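You operate a simulated robot arm through the tools that you are given. There is no shell and no other tool. Be economical: measure what you need, move in short steps, check, and stop when the job is done.

Carry out the task below with a simulated robot arm. There is one attempt and no reset: what you move stays moved.

JOB
Put things in order on the worktop. At the end: the green bottle of plant feed is on the teal game box (marked "FARASHIB PUZZLE"); the white peas tub stands on top of the blue ice pack; the silver steel dipper stands where the green bottle of plant feed stood; the brown cardboard tube stands on top of the beige sandwich; whatever was shut is shut again. Leave all else as you found it, and nothing knocked over.

It is judged by the outcome, as a careful person would: the job done as asked, and still so three seconds after it is handed in. It fails if anything else is knocked over, pushed out of place, dropped, spilled or broken.

ROBOT AND FRAMES
A 7-joint arm with a two-finger parallel gripper, fixed in place. Base frame: the origin is at the foot of the arm, x ahead of it, y to its left, z up; the work surface is at about z = 900. Lengths are in mm, angles in rad, forces in N, time in s.
With the tool pointing down near the work surface it reaches from about 300 to 680 mm from the base axis. Its first joint turns from -1.152 to 1.152 rad. Payload 1.57 kg.
The TCP is the grasp point between the finger pads, 30 mm short of the fingertips. In the tool frame z runs along the fingers and y along their closing line. The gripper opens to 110 mm. The fingers are 24 mm wide and 12 mm thick; the gripper's body (48 by 112 mm) begins 78 mm behind the TCP.
Orientation is that of the tool frame in the base frame, as a unit quaternion [w, x, y, z]. With the fingers straight down and closing along the base's y, the tool's x points along the base's -x, its y along +y and its z along -z.

CONTROLS
- The arm moves only by the tool move_arm. Its argument "plan" is a list of rows, each an object (a shift or turn left out is 0, a gripper value left out holds the last) with "travel": the shift along the tool's x, y, z in units of 30 mm (1.0 is 30 mm), a list of three; "rotation": the turn, a rotation vector about the tool's x, y, z in units of 5 degrees (1.0 is 5 degrees), a list of three; "claw": the gripper command, from -1 (fully open) to 1 (shut), values between in proportion. In form: [{"travel": [tx, ty, tz], "rotation": [ax, ay, az], "claw": claw}, ...]. A call has 1 to 10 rows; each row shifts and turns the commanded pose from where the row before left it, along the tool's axes as they then stand. A call with a number of a shift or a turn outside -1 to 1 is refused whole. Each row takes 0.2 s and may step no farther than 50 mm and 0.15 rad from the row before; otherwise, or with a gripper value out of range, the whole call is refused. A pose out of reach is approached as far as the arm can. The call stops where the force on the tool passes 40 N (or 10 N more than at its start, if that is more) or the arm is blocked; 0.2 s more then pass. The fingers move at their own pace (about 108 mm/s each) and stop on an object; they squeeze with about 26 N. The grip force told is the motor's: it shows also when the fingers shut on nothing. Time passes only in rows, and 0.2 s behind the last, so rows that do not move let the fingers close. It gives the time, the measured TCP pose, the force on the tool (base axes), the opening and the grip force at its end, in the units of the frame above (readings bear some noise), and new pictures: "pictures" is both (left out), scene, wrist or none.
- Cameras (640 x 400 px; columns grow to the right, rows downward): "scene" is fixed at [158.5, -391.9, 1390.7]; the picture's right is [0.78, -0.62, 0.00], its down [-0.43, -0.54, -0.72] and it looks along [0.45, 0.56, -0.69] (base axes); focal length 214 px, centre (320, 200). "wrist" rides on the gripper at [70, 16, -141] in the tool frame; the picture's right is [-0.23, 0.97, 0.00], its down [-0.85, -0.20, -0.48] and it looks along [-0.47, -0.11, 0.88] (tool axes); focal length 222 px, centre (320, 200). There is no depth. A picture from a camera that has moved, and an enlarged one, comes with that camera's place and axes in the base frame and with its lens.
- enlarge(camera, box): a new picture of the part [left, top, right, bottom] of that camera's present view, enlarged. It takes no simulated time.
- close_job(): hands the job in; it is judged then, once.

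Work in short steps. Places have to be worked out from the pictures, the camera data and where the tool is seen: move nearer, look again, correct. Check each grasp and each placing, and mend what went wrong. You have 120 turns and 200 pictures in all, those below and enlarged ones among them. Open the gripper and draw the arm clear of the work before you hand the job in, unless the task says otherwise; then end with one line.

The tools are called by a JSON object that holds its "name" and its "arguments". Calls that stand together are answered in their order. move_arm: Moves the arm, as the interface text tells. Its arguments: {"type":"object","properties":{"plan":{"type":"array"},"pictures":{"type":"string","enum":["both","scene","wrist","none"]}},"required":["plan"]} The other tools are called the same way: enlarge (camera, box) takes an enlarged picture of a part of a camera's view; close_job () hands the job in.

At the start:

```text
time_s: 0.0
ee_pos: [348.2, -41.8, 1235.1]
tool_rot: [-0.001, 0.0, 1.0, 0.0]
contact_force: [0.4, -0.1, 0.8]
width: 110.0
gripper_force: 0.0
```

scene: 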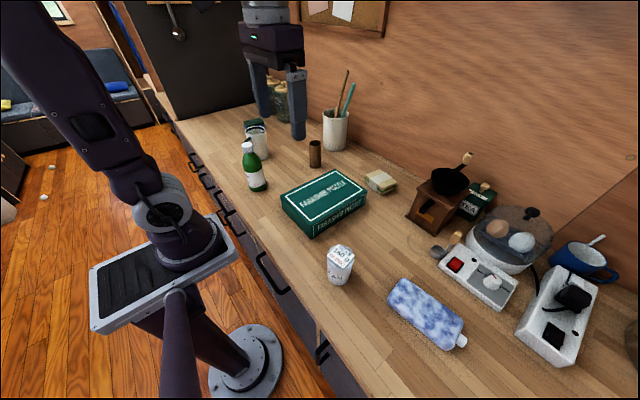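
wrist: 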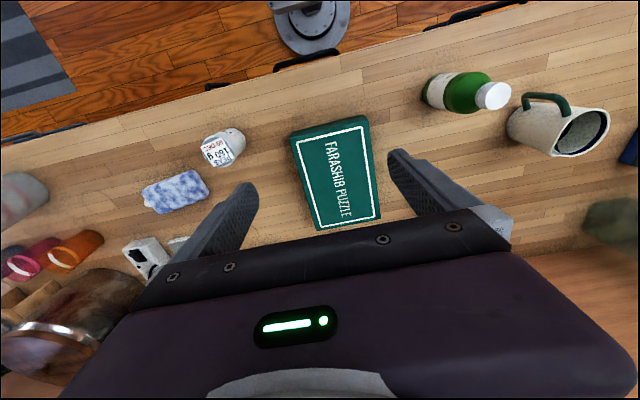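

I start by enlarging the scene to identify the objects, above all the dipper.

{"name": "enlarge", "arguments": {"camera": "scene", "box": [380, 130, 640, 380]}}

{"name": "enlarge", "arguments": {"camera": "scene", "box": [180, 50, 420, 250]}}

{"name": "enlarge", "arguments": {"camera": "wrist", "box": [0, 100, 260, 380]}}

```text
1.60 times, centred on (510, 255) of scene
camera zoom: at [158.5, -391.9, 1390.7], right [0.78, -0.62, 0.0], down [-0.43, -0.54, -0.72], along [0.45, 0.56, -0.69], focal length 343 px, centre (16, 112)
```

zoom: 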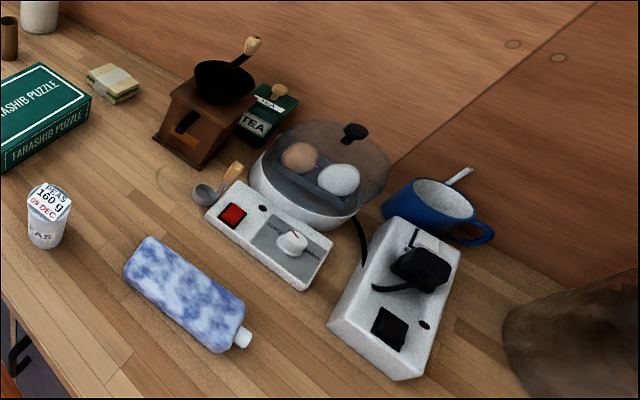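

```text
2.00 times, centred on (300, 150) of scene
camera zoom: at [158.5, -391.9, 1390.7], right [0.78, -0.62, 0.0], down [-0.43, -0.54, -0.72], along [0.45, 0.56, -0.69], focal length 429 px, centre (360, 300)
```

zoom: 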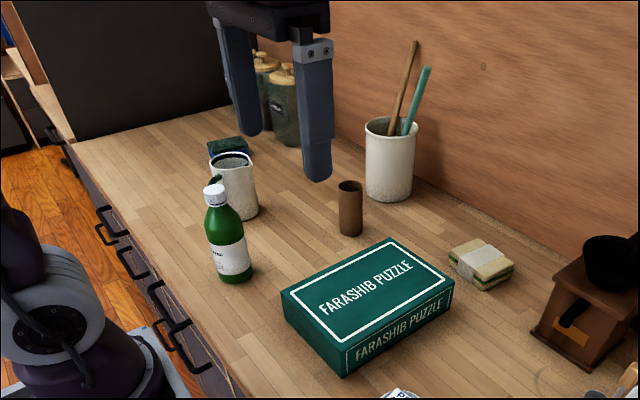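

```text
1.43 times, centred on (130, 240) of wrist
camera zoom: at [277.4, -25.1, 1377.3], right [0.23, 0.97, 0.0], down [0.85, -0.2, 0.48], along [0.47, -0.11, -0.88], focal length 317 px, centre (591, 143)
```

zoom: 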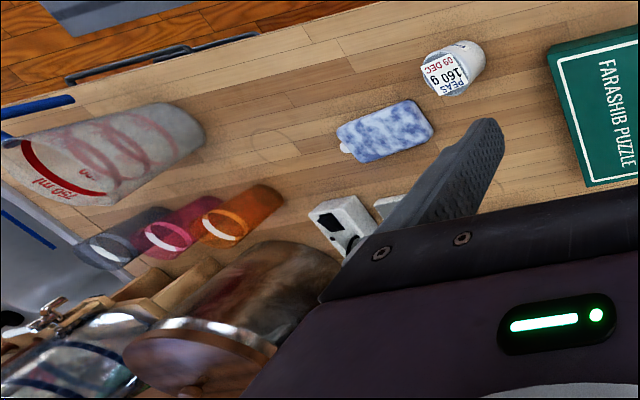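

The dipper is the small steel cup with a wooden handle beside the egg cooker. The bottle is near (350, 203) and about 165 tall, so I move above it and look.

{"name": "move_arm", "arguments": {"plan": [{"travel": [0, 1, 0.3], "claw": -1}, {"travel": [0, 1, 0.3]}, {"travel": [0, 1, 0.3]}, {"travel": [0, 1, 0.3]}, {"travel": [0, 1, 0.3]}, {"travel": [0, 1, 0.3]}, {"travel": [0, 1, 0.3]}, {"travel": [0, 1, 0.3]}]}}

```text
time_s: 1.8
ee_pos: [350.2, 198.7, 1159.8]
tool_rot: [0.0, 0.0, 1.0, 0.0]
contact_force: [0.0, 0.0, -0.3]
width: 109.9
gripper_force: 0.1
camera wrist: at [277.0, 216.2, 1302.0], right [0.23, 0.97, 0.0], down [0.85, -0.2, 0.48], along [0.47, -0.11, -0.88], focal length 222 px, centre (320, 200)
```

scene: 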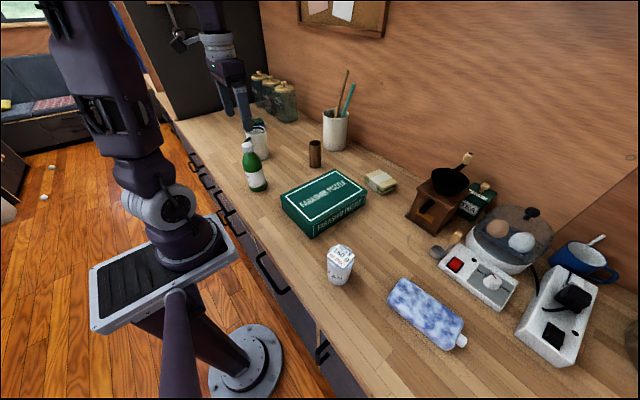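
wrist: 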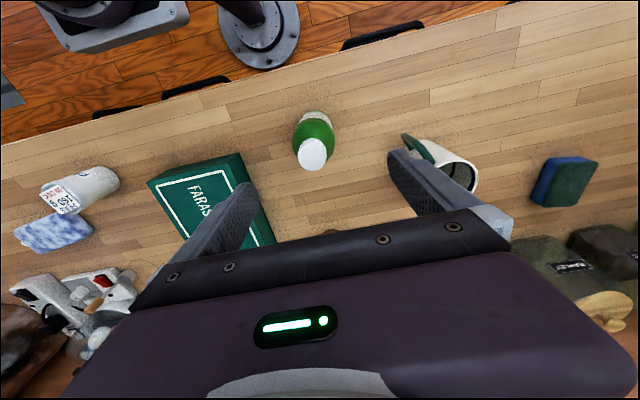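

The bottle is at about (347, 192), with its cap top near 1072. I centre on it and descend to about z = 1006.

{"name": "move_arm", "arguments": {"plan": [{"travel": [0.1, -0.22, 0.8]}, {"travel": [0, 0, 0.9]}, {"travel": [0, 0, 0.9]}, {"travel": [0, 0, 0.9]}, {"travel": [0, 0, 0.9]}, {"travel": [0, 0, 0.7]}]}}

```text
time_s: 3.2
ee_pos: [344.6, 192.7, 1010.5]
tool_rot: [0.0, 0.0, 1.0, 0.0]
contact_force: [0.2, 0.2, 0.1]
width: 110.1
gripper_force: 0.1
camera wrist: at [273.5, 209.2, 1152.1], right [0.23, 0.97, 0.0], down [0.85, -0.2, 0.48], along [0.47, -0.11, -0.88], focal length 222 px, centre (320, 200)
```

scene: 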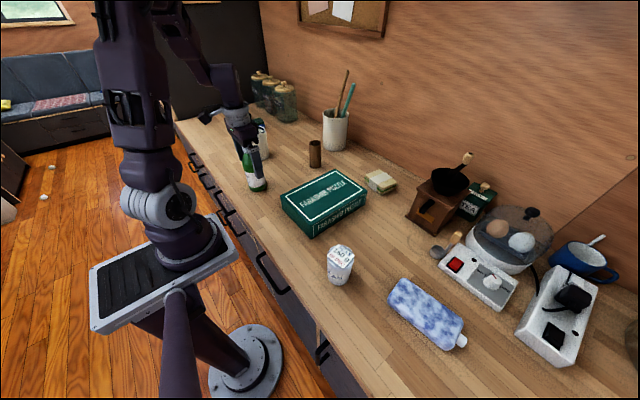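
wrist: 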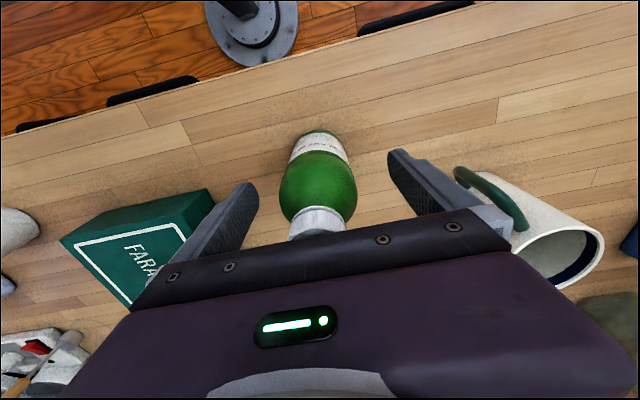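

The bottle is centred between the fingers. I lower 7 mm, nudge slightly forward and close.

{"name": "move_arm", "arguments": {"plan": [{"travel": [-0.1, 0, 0.25]}, {"claw": 1}, {"claw": 1}, {"claw": 1}], "pictures": "wrist"}}

```text
time_s: 4.2
ee_pos: [348.3, 192.1, 1000.9]
tool_rot: [0.0, 0.0, 1.0, 0.0]
contact_force: [0.6, 0.5, 0.0]
width: 57.5
gripper_force: 26.0
camera wrist: at [277.3, 208.1, 1144.4], right [0.23, 0.97, 0.0], down [0.86, -0.2, 0.48], along [0.47, -0.11, -0.88], focal length 222 px, centre (320, 200)
```

wrist: 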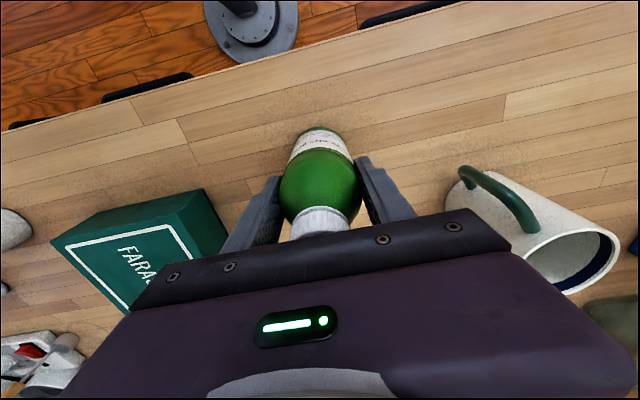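

Bottle gripped (57.5 wide; its spot was about (350, 192)). I lift it and carry it toward the box centre, about (468, −27).

{"name": "move_arm", "arguments": {"plan": [{"travel": [0, 0, -0.8]}, {"travel": [0, 0, -0.9]}, {"travel": [0, 0, -0.9]}, {"travel": [0, 0, -0.9]}, {"travel": [-0.6, -0.8, 0]}, {"travel": [-0.7, -0.9, 0]}, {"travel": [-0.7, -0.9, 0]}, {"travel": [-0.7, -0.9, 0]}, {"travel": [-0.7, -0.9, 0]}, {"travel": [-0.6, -0.9, 0]}], "pictures": "none"}}

{"name": "move_arm", "arguments": {"plan": [{"travel": [0, -0.9, 0]}, {"travel": [0, -0.9, 0]}, {"travel": [0, -0.1, 0]}]}}

```text
time_s: 6.4
ee_pos: [470.9, 33.5, 1106.6]
tool_rot: [0.001, 0.0, 1.0, 0.0]
contact_force: [0.3, 0.2, -3.8]
width: 57.6
gripper_force: 26.4
```

```text
time_s: 7.2
ee_pos: [470.6, -24.6, 1107.6]
tool_rot: [0.0, 0.0, 1.0, 0.0]
contact_force: [-0.6, -0.4, -2.1]
width: 57.5
gripper_force: 25.8
camera wrist: at [399.4, -8.3, 1249.0], right [0.23, 0.97, 0.0], down [0.85, -0.2, 0.48], along [0.47, -0.11, -0.88], focal length 222 px, centre (320, 200)
```

scene: 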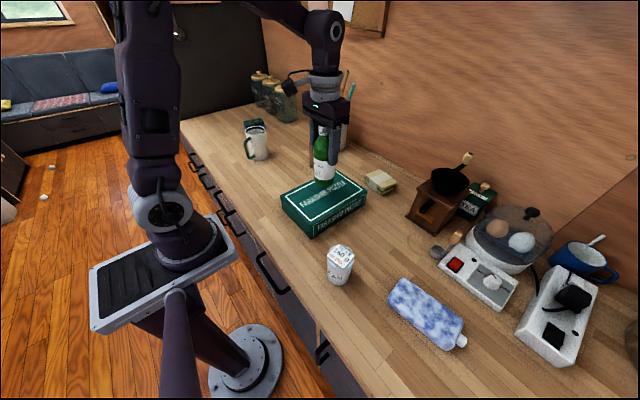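
wrist: 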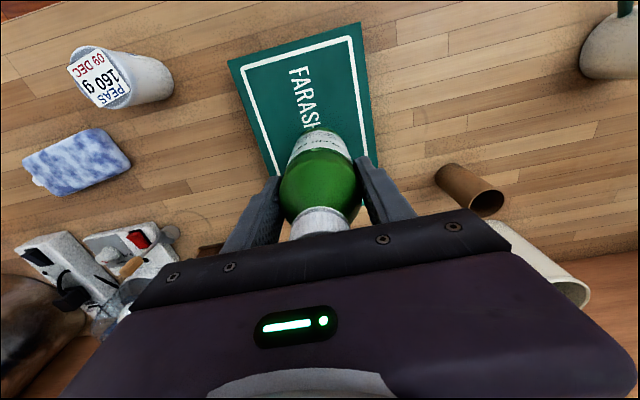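

Bottle is centred over the box. I lower it gently and check the force.

{"name": "move_arm", "arguments": {"plan": [{"travel": [0, 0, 0.7]}, {"travel": [0, 0, 0.6]}], "pictures": "scene"}}

{"name": "enlarge", "arguments": {"camera": "scene", "box": [260, 110, 400, 250]}}

```text
time_s: 7.8
ee_pos: [471.8, -24.7, 1068.9]
tool_rot: [0.0, -0.001, 1.0, 0.0]
contact_force: [-1.1, 0.5, -2.4]
width: 57.6
gripper_force: 25.8
```

scene: 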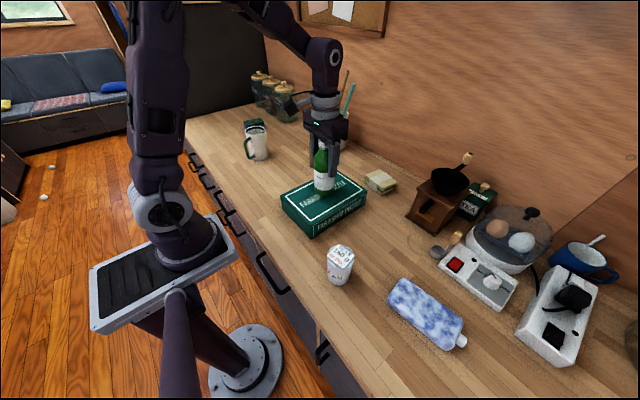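

```text
2.86 times, centred on (330, 180) of scene
camera zoom: at [158.5, -391.9, 1390.6], right [0.78, -0.62, 0.0], down [-0.43, -0.54, -0.72], along [0.45, 0.56, -0.69], focal length 613 px, centre (291, 257)
```

zoom: 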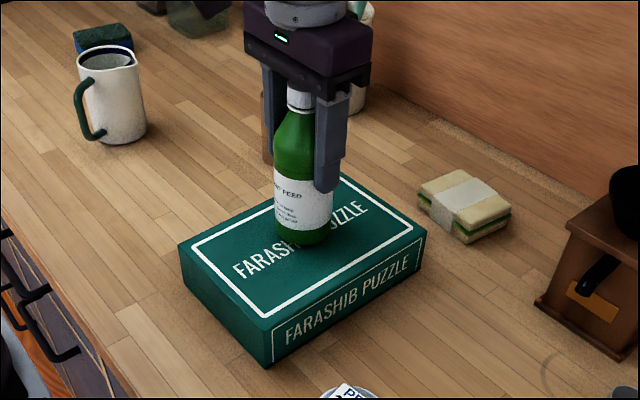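

Nearly down. I continue in small steps, watching the force.

{"name": "move_arm", "arguments": {"plan": [{"travel": [0, 0, 0.15]}, {"travel": [0, 0, 0.13]}], "pictures": "none"}}

{"name": "move_arm", "arguments": {"plan": [{"travel": [0, 0, 0.1]}, {"travel": [0, 0, 0]}], "pictures": "none"}}

```text
time_s: 8.4
ee_pos: [471.0, -23.4, 1062.8]
tool_rot: [0.002, 0.0, 1.0, 0.0]
contact_force: [-1.9, -0.6, 26.3]
width: 57.7
gripper_force: 25.8
```

```text
time_s: 9.0
ee_pos: [469.1, -23.9, 1056.8]
tool_rot: [0.001, -0.001, 1.0, 0.001]
contact_force: [3.4, -1.3, 25.7]
width: 57.5
gripper_force: 26.0
```

Contact made. I back off a few mm, release the bottle and rise straight up.

{"name": "move_arm", "arguments": {"plan": [{"travel": [0, 0, -0.1]}, {"claw": 0.2}, {"claw": -1}, {"claw": -1}, {"travel": [0, 0, -0.8]}, {"travel": [0, 0, -1]}, {"travel": [0, 0, -1]}, {"travel": [0, 0, -1]}, {"travel": [0, 0, -0.6]}]}}

```text
time_s: 11.0
ee_pos: [470.9, -26.6, 1190.8]
tool_rot: [0.0, -0.001, 1.0, 0.001]
contact_force: [-0.9, -0.5, 0.3]
width: 110.0
gripper_force: 0.2
camera wrist: at [399.3, -9.3, 1334.1], right [0.23, 0.97, 0.0], down [0.86, -0.2, 0.48], along [0.47, -0.11, -0.88], focal length 222 px, centre (320, 200)
```

scene: 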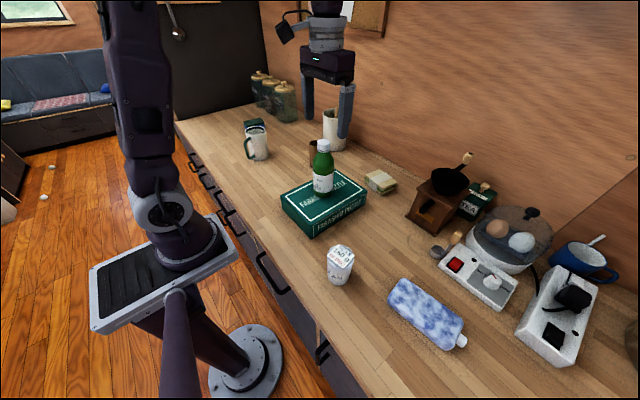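
wrist: 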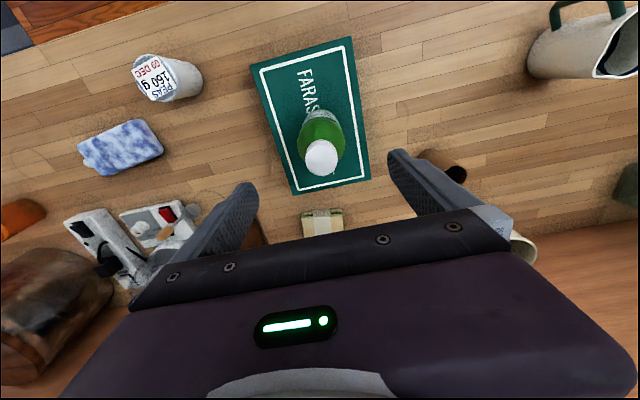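

The bottle stands on the box. Next I go above the peas tub, near (345, −235), staying high at first.

{"name": "move_arm", "arguments": {"plan": [{"travel": [0.5, -0.8, 0]}, {"travel": [0.5, -0.9, 0]}, {"travel": [0.5, -0.9, 0]}, {"travel": [0.5, -0.9, 0]}, {"travel": [0.5, -0.9, 0]}, {"travel": [0.5, -0.9, 0.3]}, {"travel": [0.5, -0.9, 0.5]}, {"travel": [0.5, -0.8, 0.6]}, {"travel": [0, 0, 0.9]}, {"travel": [0, 0, 0.8]}]}}

```text
time_s: 13.2
ee_pos: [349.9, -236.1, 1098.7]
tool_rot: [0.0, 0.0, 1.0, 0.0]
contact_force: [-0.1, -0.6, 0.8]
width: 110.0
gripper_force: 0.2
camera wrist: at [278.0, -218.9, 1240.7], right [0.23, 0.97, 0.0], down [0.85, -0.2, 0.48], along [0.47, -0.11, -0.88], focal length 222 px, centre (320, 200)
```

scene: 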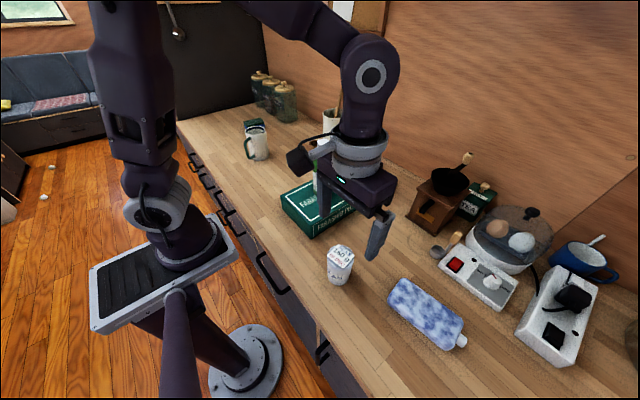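
wrist: 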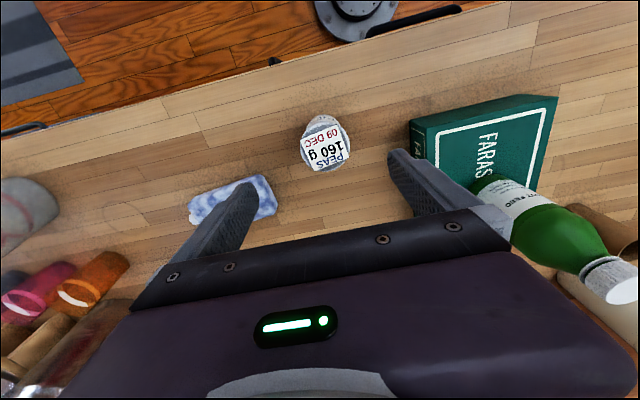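

Tub top is at about (345, −228, 988). I centre on it and descend to z ≈ 966.

{"name": "move_arm", "arguments": {"plan": [{"travel": [0.13, 0.27, 0.7]}, {"travel": [0, 0, 0.9]}, {"travel": [0, 0, 0.9]}, {"travel": [0, 0, 0.9]}, {"travel": [0, 0, 0.9]}]}}

```text
time_s: 14.4
ee_pos: [344.4, -226.8, 969.8]
tool_rot: [0.001, 0.0, 1.0, 0.0]
contact_force: [-0.4, -0.2, -0.1]
width: 110.1
gripper_force: 0.0
camera wrist: at [273.2, -210.4, 1112.2], right [0.23, 0.97, 0.0], down [0.85, -0.2, 0.48], along [0.47, -0.11, -0.88], focal length 222 px, centre (320, 200)
```

scene: 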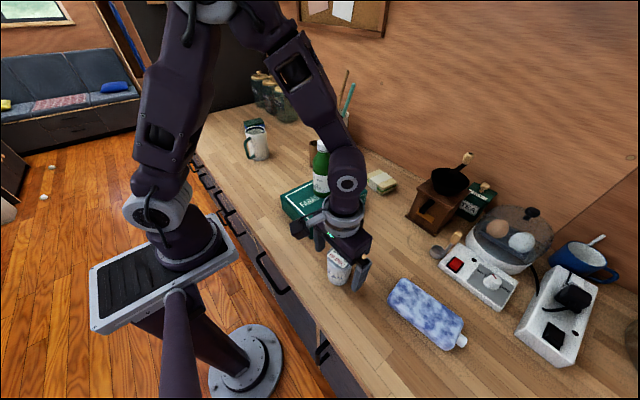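
wrist: 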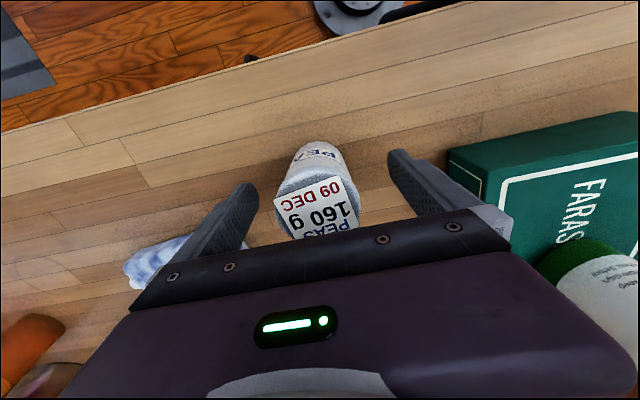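

Tub is between the fingers. I lower another 10 mm, close and lift.

{"name": "move_arm", "arguments": {"plan": [{"travel": [-0.1, 0, 0.33]}, {"claw": 1}, {"claw": 1}, {"claw": 1}, {"claw": 1}], "pictures": "wrist"}}

```text
time_s: 15.6
ee_pos: [347.7, -227.6, 961.1]
tool_rot: [0.0, 0.0, 1.0, 0.0]
contact_force: [0.8, -0.5, 2.5]
width: 56.2
gripper_force: 26.6
camera wrist: at [276.3, -210.1, 1102.7], right [0.23, 0.97, 0.0], down [0.85, -0.2, 0.48], along [0.47, -0.11, -0.88], focal length 222 px, centre (320, 200)
```

wrist: 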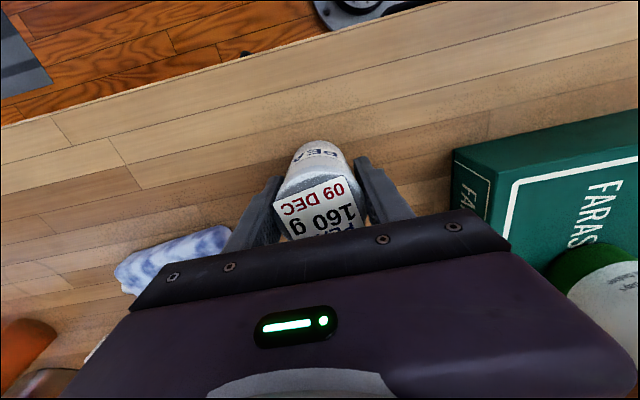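

Gripped. I lift and carry it toward the ice pack centre, about (422, −402).

{"name": "move_arm", "arguments": {"plan": [{"travel": [0, 0, -0.8]}, {"travel": [0, 0, -0.9]}, {"travel": [0, 0, -0.9]}, {"travel": [-0.4, -0.9, 0]}, {"travel": [-0.4, -0.9, 0]}, {"travel": [-0.4, -0.9, 0]}, {"travel": [-0.4, -0.9, 0]}, {"travel": [-0.4, -0.9, 0]}, {"travel": [-0.4, -0.9, 0]}, {"travel": [-0.1, -0.4, 0]}]}}

```text
time_s: 17.8
ee_pos: [421.2, -400.5, 1038.4]
tool_rot: [0.001, 0.0, 1.0, 0.0]
contact_force: [-0.1, 0.5, -2.0]
width: 56.1
gripper_force: 26.0
camera wrist: at [349.7, -383.7, 1180.5], right [0.23, 0.97, 0.0], down [0.85, -0.2, 0.48], along [0.47, -0.11, -0.88], focal length 222 px, centre (320, 200)
```

scene: 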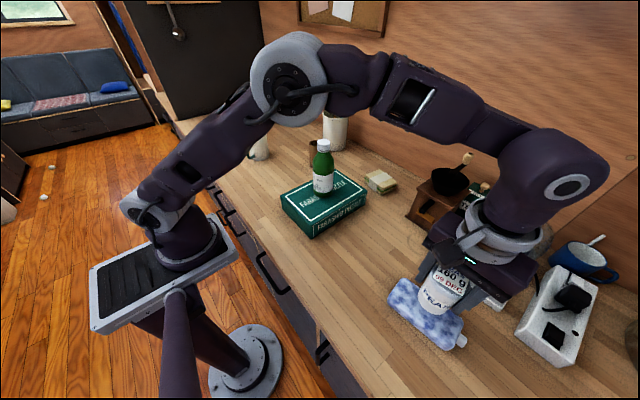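
wrist: 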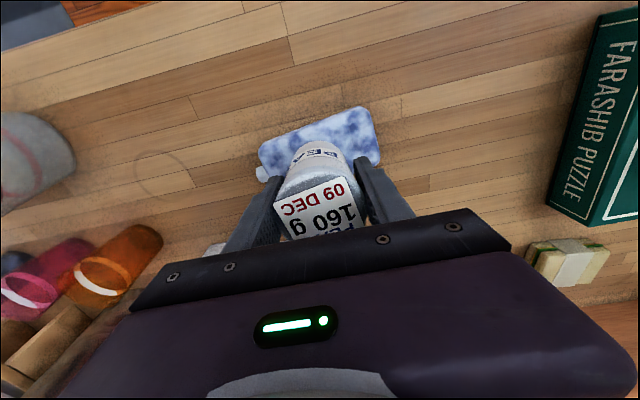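

The pack centre computes to about (429, −402), so I shift 7 mm forward and lower.

{"name": "move_arm", "arguments": {"plan": [{"travel": [-0.25, -0.03, 0.5]}, {"travel": [0, 0, 0.6]}, {"travel": [0, 0, 0.3]}]}}

{"name": "enlarge", "arguments": {"camera": "scene", "box": [370, 230, 510, 370]}}

```text
time_s: 18.6
ee_pos: [430.4, -401.0, 996.5]
tool_rot: [0.001, 0.0, 1.0, 0.0]
contact_force: [0.0, 0.3, -2.5]
width: 56.4
gripper_force: 26.2
camera wrist: at [358.7, -384.2, 1138.5], right [0.23, 0.97, 0.0], down [0.86, -0.2, 0.48], along [0.47, -0.11, -0.88], focal length 222 px, centre (320, 200)
```

scene: 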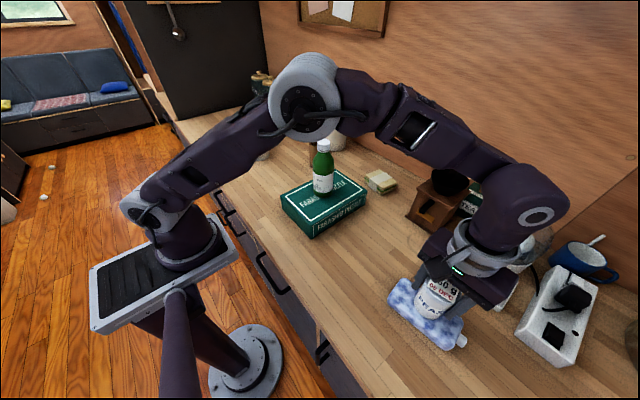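
wrist: 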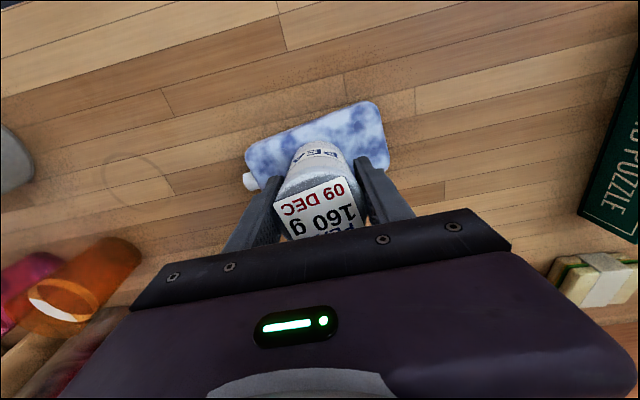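

```text
2.86 times, centred on (440, 300) of scene
camera zoom: at [158.5, -391.9, 1390.6], right [0.78, -0.62, 0.0], down [-0.43, -0.54, -0.72], along [0.45, 0.56, -0.69], focal length 613 px, centre (-23, -86)
```

zoom: 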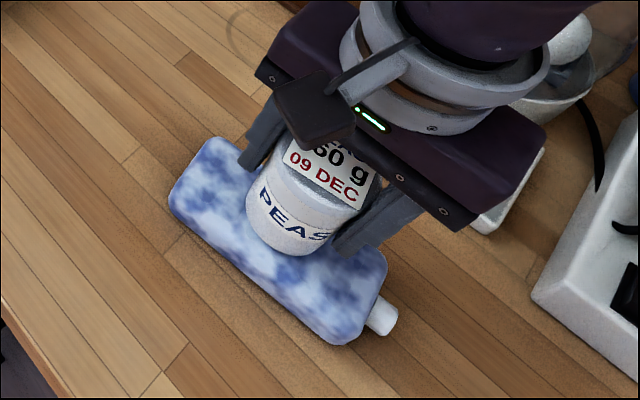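

Well placed over the pack. I lower in small steps to contact.

{"name": "move_arm", "arguments": {"plan": [{"travel": [0, 0, 0.15]}, {"travel": [0, 0, 0]}], "pictures": "none"}}

{"name": "move_arm", "arguments": {"plan": [{"travel": [0, 0, 0.12]}, {"travel": [0, 0, 0]}], "pictures": "none"}}

```text
time_s: 19.2
ee_pos: [431.9, -401.3, 992.3]
tool_rot: [0.0, -0.001, 1.0, 0.0]
contact_force: [-1.4, 0.1, 10.4]
width: 56.3
gripper_force: 25.6
```

```text
time_s: 19.8
ee_pos: [430.9, -402.6, 987.0]
tool_rot: [0.001, 0.0, 1.0, -0.001]
contact_force: [3.5, -2.9, 21.6]
width: 56.5
gripper_force: 25.6
```

Contact. I release and rise.

{"name": "move_arm", "arguments": {"plan": [{"travel": [0, 0, -0.08]}, {"claw": 0.2}, {"claw": -0.6}, {"claw": -0.8}, {"travel": [0, 0, -0.7]}, {"travel": [0, 0, -1]}, {"travel": [0, 0, -1]}, {"travel": [0, 0, -1]}, {"travel": [0, 0, -1]}, {"travel": [0, 0, -1]}]}}

```text
time_s: 22.0
ee_pos: [430.4, -400.5, 1159.1]
tool_rot: [-0.001, 0.001, 1.0, 0.0]
contact_force: [1.2, -0.2, -0.4]
width: 99.1
gripper_force: 0.1
camera wrist: at [359.7, -384.6, 1301.6], right [0.23, 0.97, 0.0], down [0.86, -0.2, 0.48], along [0.47, -0.11, -0.88], focal length 222 px, centre (320, 200)
```

scene: 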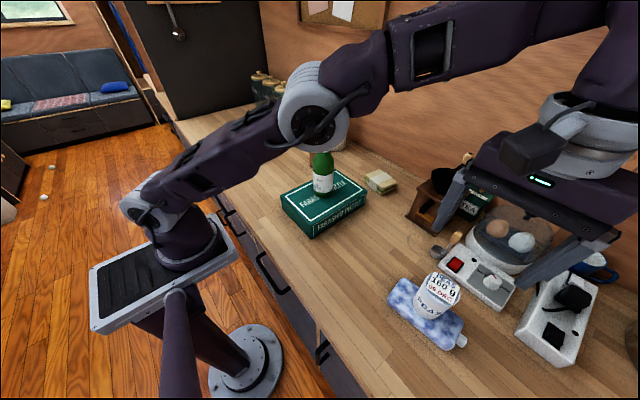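
wrist: 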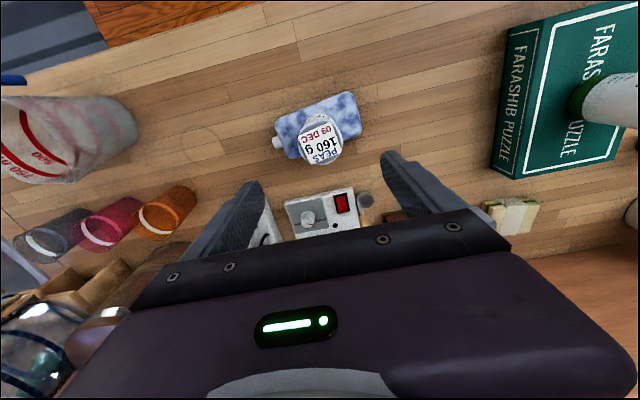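

Tub stands on the pack. Now I look closely at the dipper from both cameras.

{"name": "enlarge", "arguments": {"camera": "wrist", "box": [280, 160, 440, 260]}}

{"name": "enlarge", "arguments": {"camera": "scene", "box": [395, 200, 495, 280]}}

```text
4.00 times, centred on (360, 210) of wrist
camera zoom: at [359.7, -384.6, 1301.6], right [0.23, 0.97, 0.0], down [0.86, -0.2, 0.48], along [0.47, -0.11, -0.88], focal length 888 px, centre (160, 160)
```

zoom: 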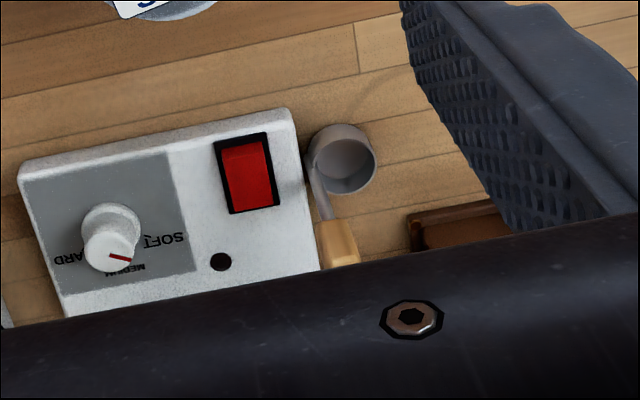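

```text
5.00 times, centred on (445, 240) of scene
camera zoom: at [158.5, -391.9, 1390.7], right [0.78, -0.62, 0.0], down [-0.43, -0.54, -0.72], along [0.45, 0.56, -0.69], focal length 1072 px, centre (-305, 0)
```

zoom: 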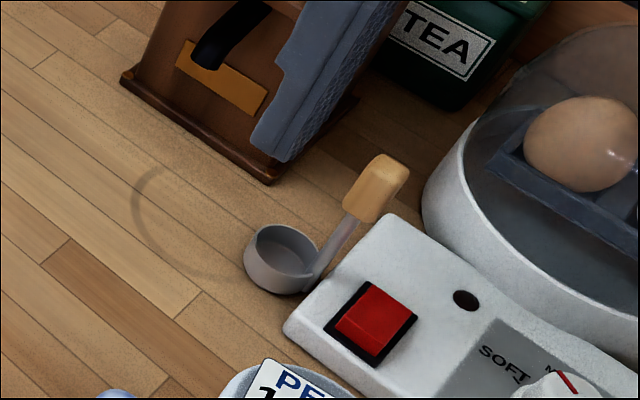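

The dipper has a near-vertical handle at about (588, −360), with a wooden grip at roughly z = 965–1008 and the cup on its +y side. I move closer, staying short in x, for a better view.

{"name": "move_arm", "arguments": {"plan": [{"travel": [-0.6, 0.3, 0.2], "claw": -0.3}, {"travel": [-0.7, 0.3, 0.3]}, {"travel": [-0.7, 0.3, 0.3]}, {"travel": [-0.7, 0.2, 0.3]}, {"travel": [-0.5, 0.2, 0.3]}]}}

{"name": "enlarge", "arguments": {"camera": "wrist", "box": [240, 120, 400, 220]}}

```text
time_s: 23.2
ee_pos: [514.2, -357.2, 1118.7]
tool_rot: [0.001, 0.0, 1.0, -0.001]
contact_force: [1.2, -0.8, 0.5]
width: 71.6
gripper_force: 0.0
out of reach, approached as far as the arm can: row 3, 4, 5
camera wrist: at [442.7, -340.7, 1260.5], right [0.23, 0.97, 0.0], down [0.85, -0.2, 0.48], along [0.47, -0.11, -0.88], focal length 222 px, centre (320, 200)
```

scene: 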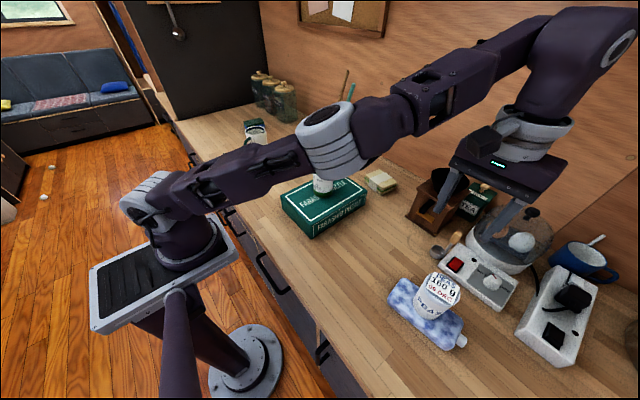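
wrist: 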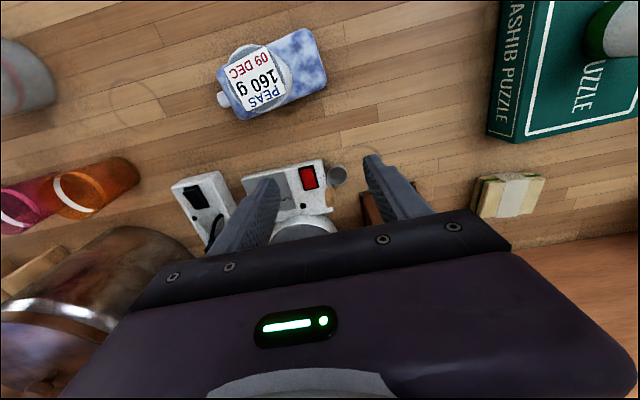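

```text
4.00 times, centred on (320, 170) of wrist
camera zoom: at [442.7, -340.7, 1260.5], right [0.23, 0.97, 0.0], down [0.85, -0.2, 0.48], along [0.47, -0.11, -0.88], focal length 888 px, centre (320, 320)
```

zoom: 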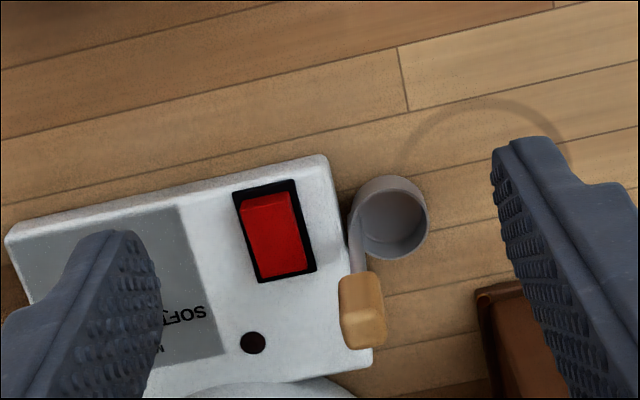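

The handle is at about (590, −360), grip top near z = 1005. Reach is shorter up high, so I descend here first with a narrower opening, then advance.

{"name": "move_arm", "arguments": {"plan": [{"travel": [0, 0, 0.8], "claw": 0.0}, {"travel": [0, 0, 0.9]}, {"travel": [0, 0, 0.9]}, {"travel": [0, 0, 0.8]}, {"travel": [0, 0, 0.3]}], "pictures": "wrist"}}

```text
time_s: 24.4
ee_pos: [513.6, -356.4, 1006.5]
tool_rot: [-0.001, 0.001, 1.0, 0.001]
contact_force: [0.1, 0.9, -0.5]
width: 55.1
gripper_force: 0.0
camera wrist: at [442.9, -339.8, 1148.3], right [0.23, 0.97, 0.0], down [0.85, -0.2, 0.48], along [0.47, -0.11, -0.88], focal length 222 px, centre (320, 200)
```

wrist: 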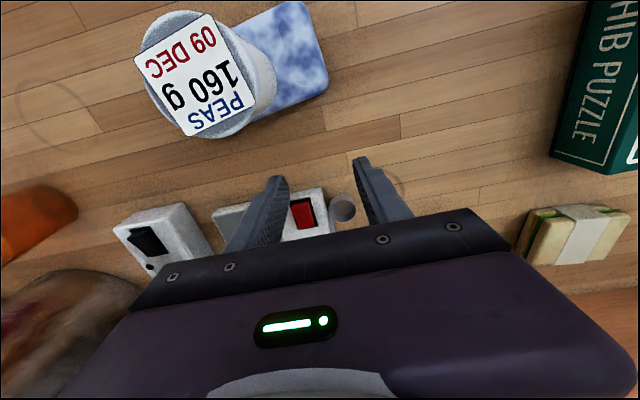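

Now I advance in x in small steps and check that the arm reaches.

{"name": "move_arm", "arguments": {"plan": [{"travel": [-0.8, -0.1, 0.1]}, {"travel": [-0.8, 0, 0.1]}]}}

{"name": "enlarge", "arguments": {"camera": "scene", "box": [395, 180, 525, 280]}}

```text
time_s: 25.0
ee_pos: [563.4, -359.3, 1002.0]
tool_rot: [0.0, 0.0, 1.0, 0.0]
contact_force: [-0.6, -0.1, -0.4]
width: 54.9
gripper_force: 0.0
camera wrist: at [492.0, -342.9, 1143.9], right [0.23, 0.97, 0.0], down [0.86, -0.2, 0.48], along [0.47, -0.11, -0.88], focal length 222 px, centre (320, 200)
```

scene: 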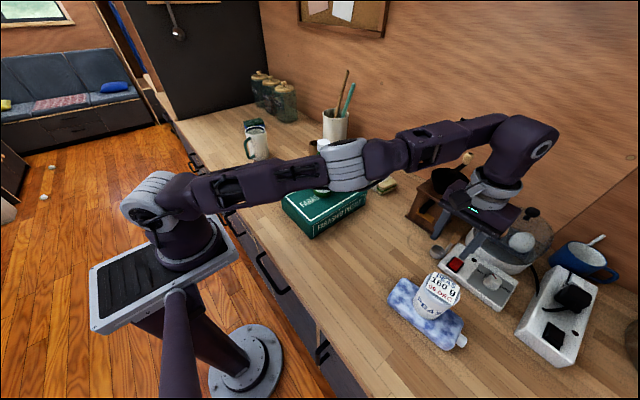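
wrist: 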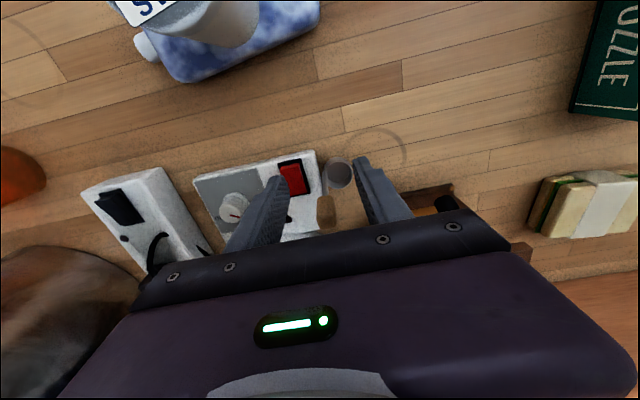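

```text
4.00 times, centred on (460, 230) of scene
camera zoom: at [158.5, -391.9, 1390.7], right [0.78, -0.62, 0.0], down [-0.43, -0.54, -0.72], along [0.45, 0.56, -0.69], focal length 858 px, centre (-240, 80)
```

zoom: 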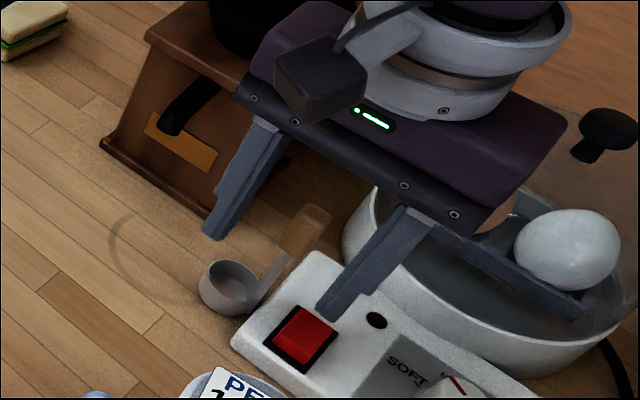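

Reaching well. I advance another 25 mm to x ≈ 588 and lower to z ≈ 988.

{"name": "move_arm", "arguments": {"plan": [{"travel": [-0.5, 0, 0.15]}, {"travel": [-0.35, 0, 0.3]}]}}

{"name": "enlarge", "arguments": {"camera": "scene", "box": [395, 180, 525, 280]}}

{"name": "enlarge", "arguments": {"camera": "wrist", "box": [240, 120, 400, 220]}}

```text
time_s: 25.6
ee_pos: [569.2, -357.7, 992.1]
tool_rot: [0.0, 0.0, 1.0, 0.001]
contact_force: [0.2, 0.9, -0.5]
width: 54.7
gripper_force: 0.1
out of reach, approached as far as the arm can: row 1, 2
camera wrist: at [497.6, -339.8, 1134.5], right [0.23, 0.97, 0.0], down [0.86, -0.2, 0.48], along [0.47, -0.11, -0.88], focal length 222 px, centre (320, 200)
```

scene: 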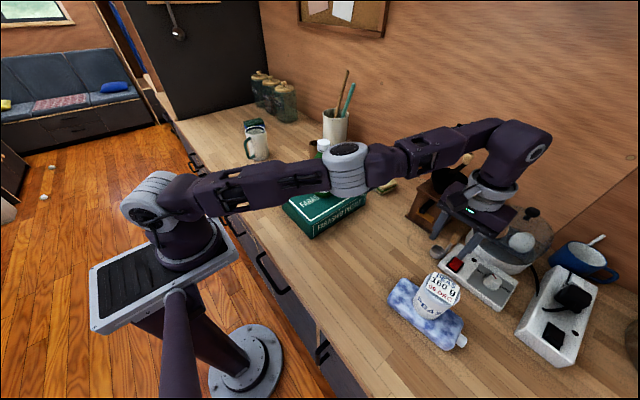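
wrist: 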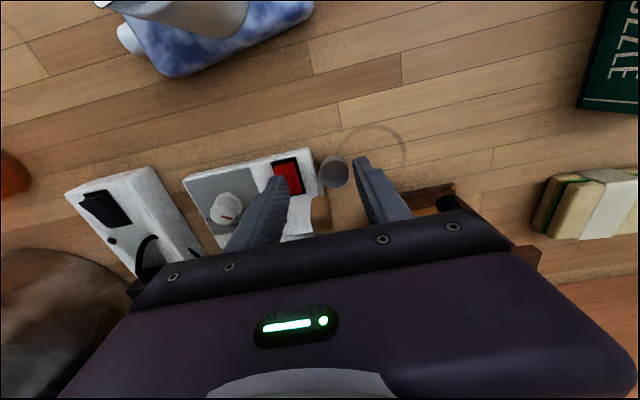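

```text
4.00 times, centred on (460, 230) of scene
camera zoom: at [158.5, -391.9, 1390.7], right [0.78, -0.62, 0.0], down [-0.43, -0.54, -0.72], along [0.45, 0.56, -0.69], focal length 858 px, centre (-240, 80)
```

zoom: 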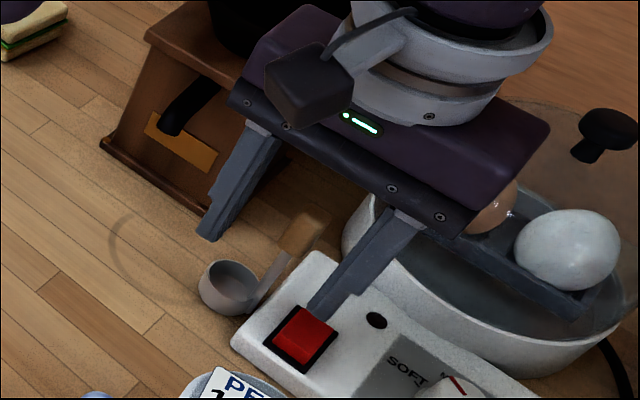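

```text
4.00 times, centred on (320, 170) of wrist
camera zoom: at [497.6, -339.8, 1134.5], right [0.23, 0.97, 0.0], down [0.86, -0.2, 0.48], along [0.47, -0.11, -0.88], focal length 888 px, centre (320, 320)
```

zoom: 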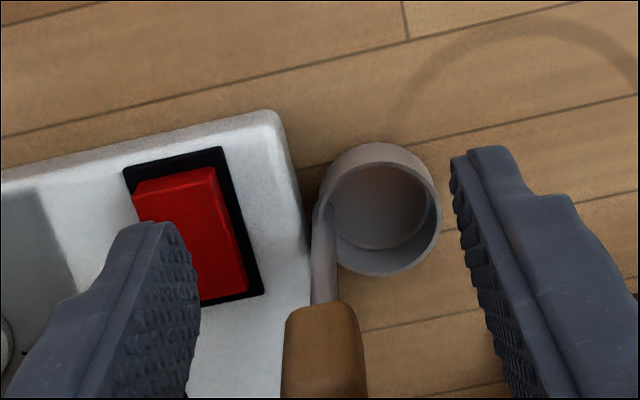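

Out of reach by about 18 mm with a vertical tool. I tilt the fingers outward by 20°, which pulls the wrist back, then check.

{"name": "move_arm", "arguments": {"plan": [{"rotation": [0, -1, 0]}, {"rotation": [0, -1, 0]}, {"rotation": [0, -1, 0]}, {"rotation": [0, -1, 0]}], "pictures": "scene"}}

{"name": "enlarge", "arguments": {"camera": "scene", "box": [395, 180, 525, 280]}}

```text
time_s: 26.6
ee_pos: [570.6, -358.6, 992.6]
tool_rot: [0.175, 0.001, 0.985, 0.001]
contact_force: [-0.2, 0.2, 0.2]
width: 55.3
gripper_force: 0.1
```

scene: 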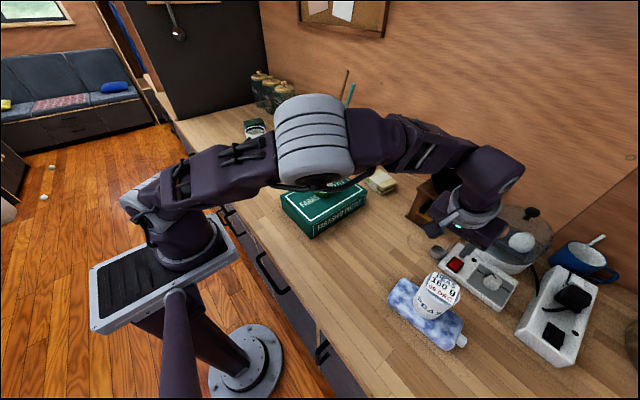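

```text
4.00 times, centred on (460, 230) of scene
camera zoom: at [158.5, -391.9, 1390.7], right [0.78, -0.62, 0.0], down [-0.43, -0.54, -0.72], along [0.45, 0.56, -0.69], focal length 858 px, centre (-240, 80)
```

zoom: 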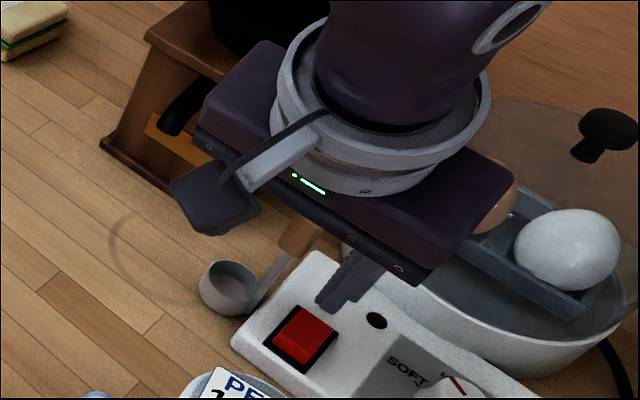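

Tilt is as intended. I advance 18 mm in x and lower 7 mm.

{"name": "move_arm", "arguments": {"plan": [{"travel": [-0.28, -0.02, 0.1]}, {"travel": [-0.2, 0, 0.32]}]}}

{"name": "enlarge", "arguments": {"camera": "wrist", "box": [240, 120, 400, 220]}}

```text
time_s: 27.2
ee_pos: [587.0, -360.2, 986.1]
tool_rot: [0.173, 0.0, 0.985, 0.0]
contact_force: [0.3, -0.5, -0.4]
width: 55.0
gripper_force: 0.1
camera wrist: at [471.4, -343.1, 1095.6], right [0.21, 0.97, 0.08], down [0.64, -0.2, 0.74], along [0.74, -0.11, -0.67], focal length 222 px, centre (320, 200)
```

scene: 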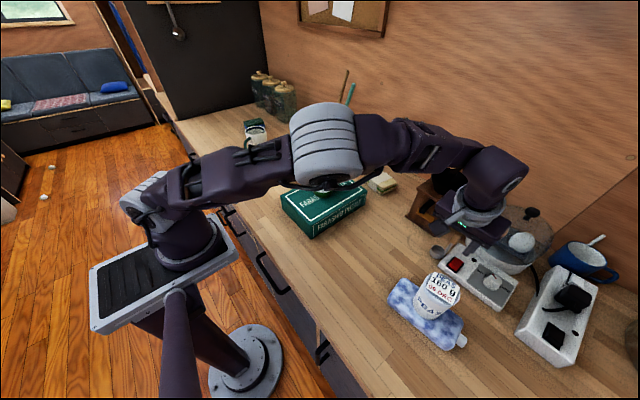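
wrist: 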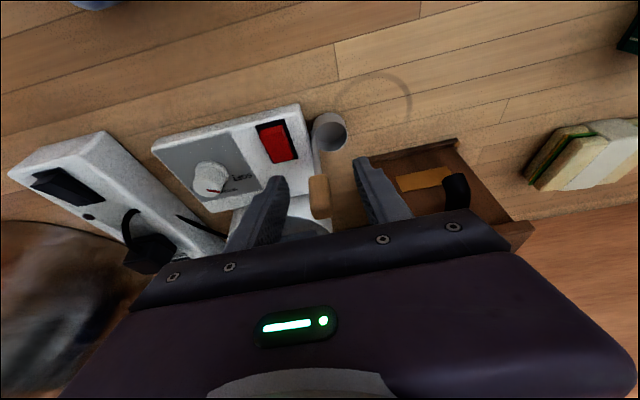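

```text
4.00 times, centred on (320, 170) of wrist
camera zoom: at [471.4, -343.1, 1095.6], right [0.21, 0.97, 0.08], down [0.64, -0.2, 0.74], along [0.74, -0.11, -0.67], focal length 888 px, centre (320, 320)
```

zoom: 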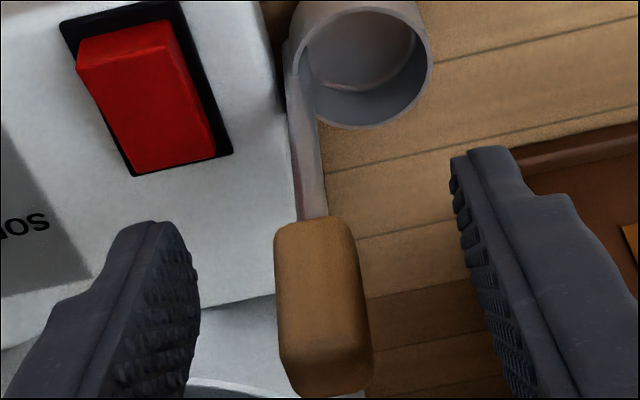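

The TCP is on the middle of the wooden grip, so I close.

{"name": "move_arm", "arguments": {"plan": [{"claw": 0.6}, {"claw": 1}, {"claw": 1}, {"claw": 1}], "pictures": "wrist"}}

```text
time_s: 28.2
ee_pos: [587.7, -359.8, 985.9]
tool_rot: [0.174, 0.0, 0.985, 0.0]
contact_force: [-0.4, -0.2, -1.3]
width: 14.7
gripper_force: 25.9
camera wrist: at [471.5, -342.9, 1095.5], right [0.21, 0.97, 0.08], down [0.64, -0.2, 0.74], along [0.74, -0.11, -0.67], focal length 222 px, centre (320, 200)
```

wrist: 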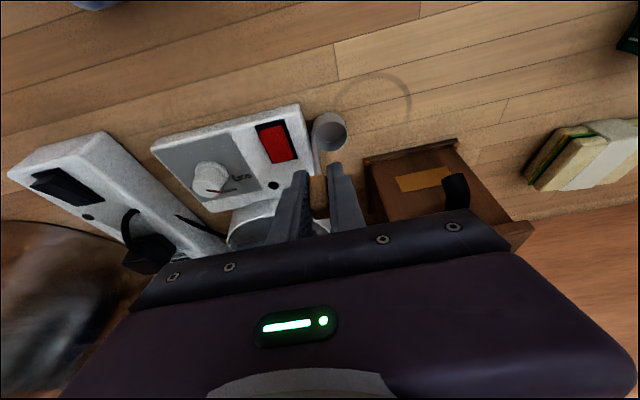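

Gripped at 14.7 mm. I lift straight up and then draw back toward the base.

{"name": "move_arm", "arguments": {"plan": [{"travel": [-0.15, 0, -0.42]}, {"travel": [-0.285, 0, -0.78]}, {"travel": [0.0, 0, -0.78]}, {"travel": [0.52, 0, -0.72]}, {"travel": [0.52, 0, -0.72]}]}}

```text
time_s: 29.4
ee_pos: [531.9, -359.5, 1075.3]
tool_rot: [0.174, 0.0, 0.985, 0.0]
contact_force: [-0.9, -0.2, -0.3]
width: 14.3
gripper_force: 25.9
camera wrist: at [415.6, -341.6, 1184.7], right [0.21, 0.97, 0.08], down [0.64, -0.2, 0.74], along [0.74, -0.11, -0.67], focal length 222 px, centre (320, 200)
```

scene: 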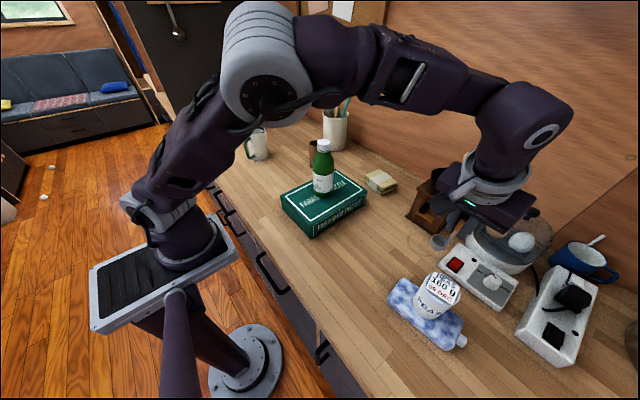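
wrist: 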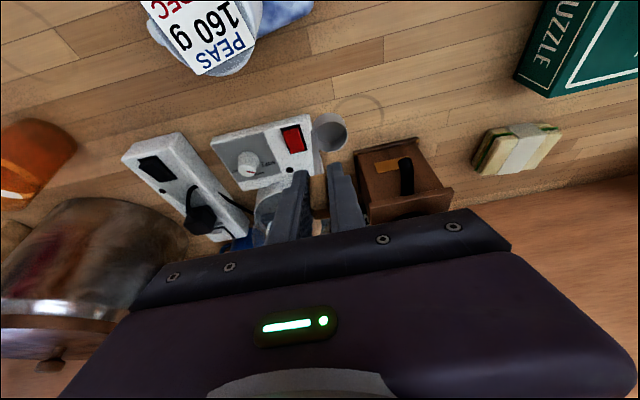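

The dipper is held firmly. I carry it back and left, around the bottle.

{"name": "move_arm", "arguments": {"plan": [{"travel": [0.75, 0.7, -0.27]}, {"travel": [0.75, 0.8, -0.27]}, {"travel": [0.75, 0.8, -0.27]}, {"travel": [0.75, 0.8, -0.27]}, {"travel": [0.75, 0.8, -0.27]}, {"travel": [0.75, 0.8, -0.27]}, {"travel": [0.75, 0.8, -0.27]}]}}

```text
time_s: 31.0
ee_pos: [364.7, -192.9, 1072.1]
tool_rot: [0.174, 0.001, 0.985, -0.001]
contact_force: [-0.5, 0.5, -0.1]
width: 14.0
gripper_force: 26.0
camera wrist: at [249.0, -176.9, 1182.0], right [0.21, 0.97, 0.08], down [0.64, -0.2, 0.74], along [0.74, -0.11, -0.67], focal length 222 px, centre (320, 200)
```

scene: 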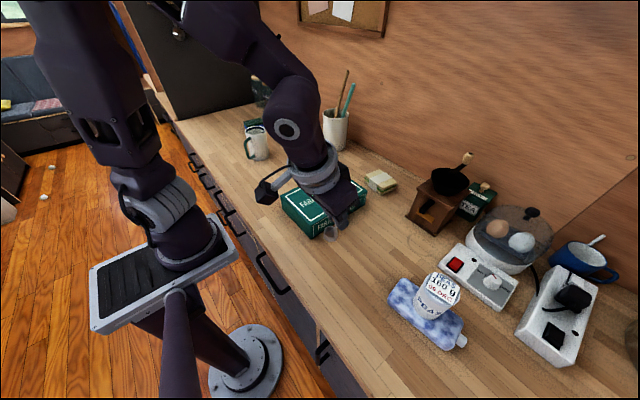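
wrist: 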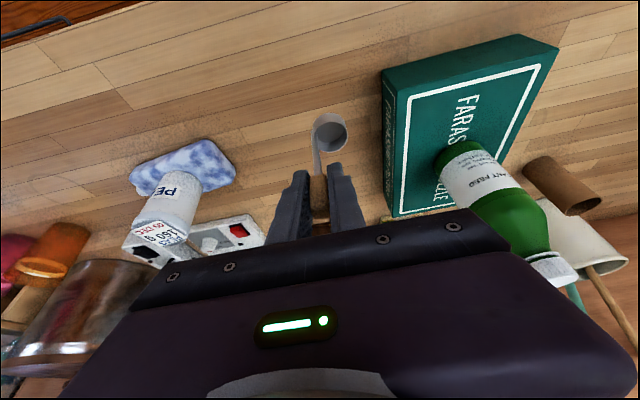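

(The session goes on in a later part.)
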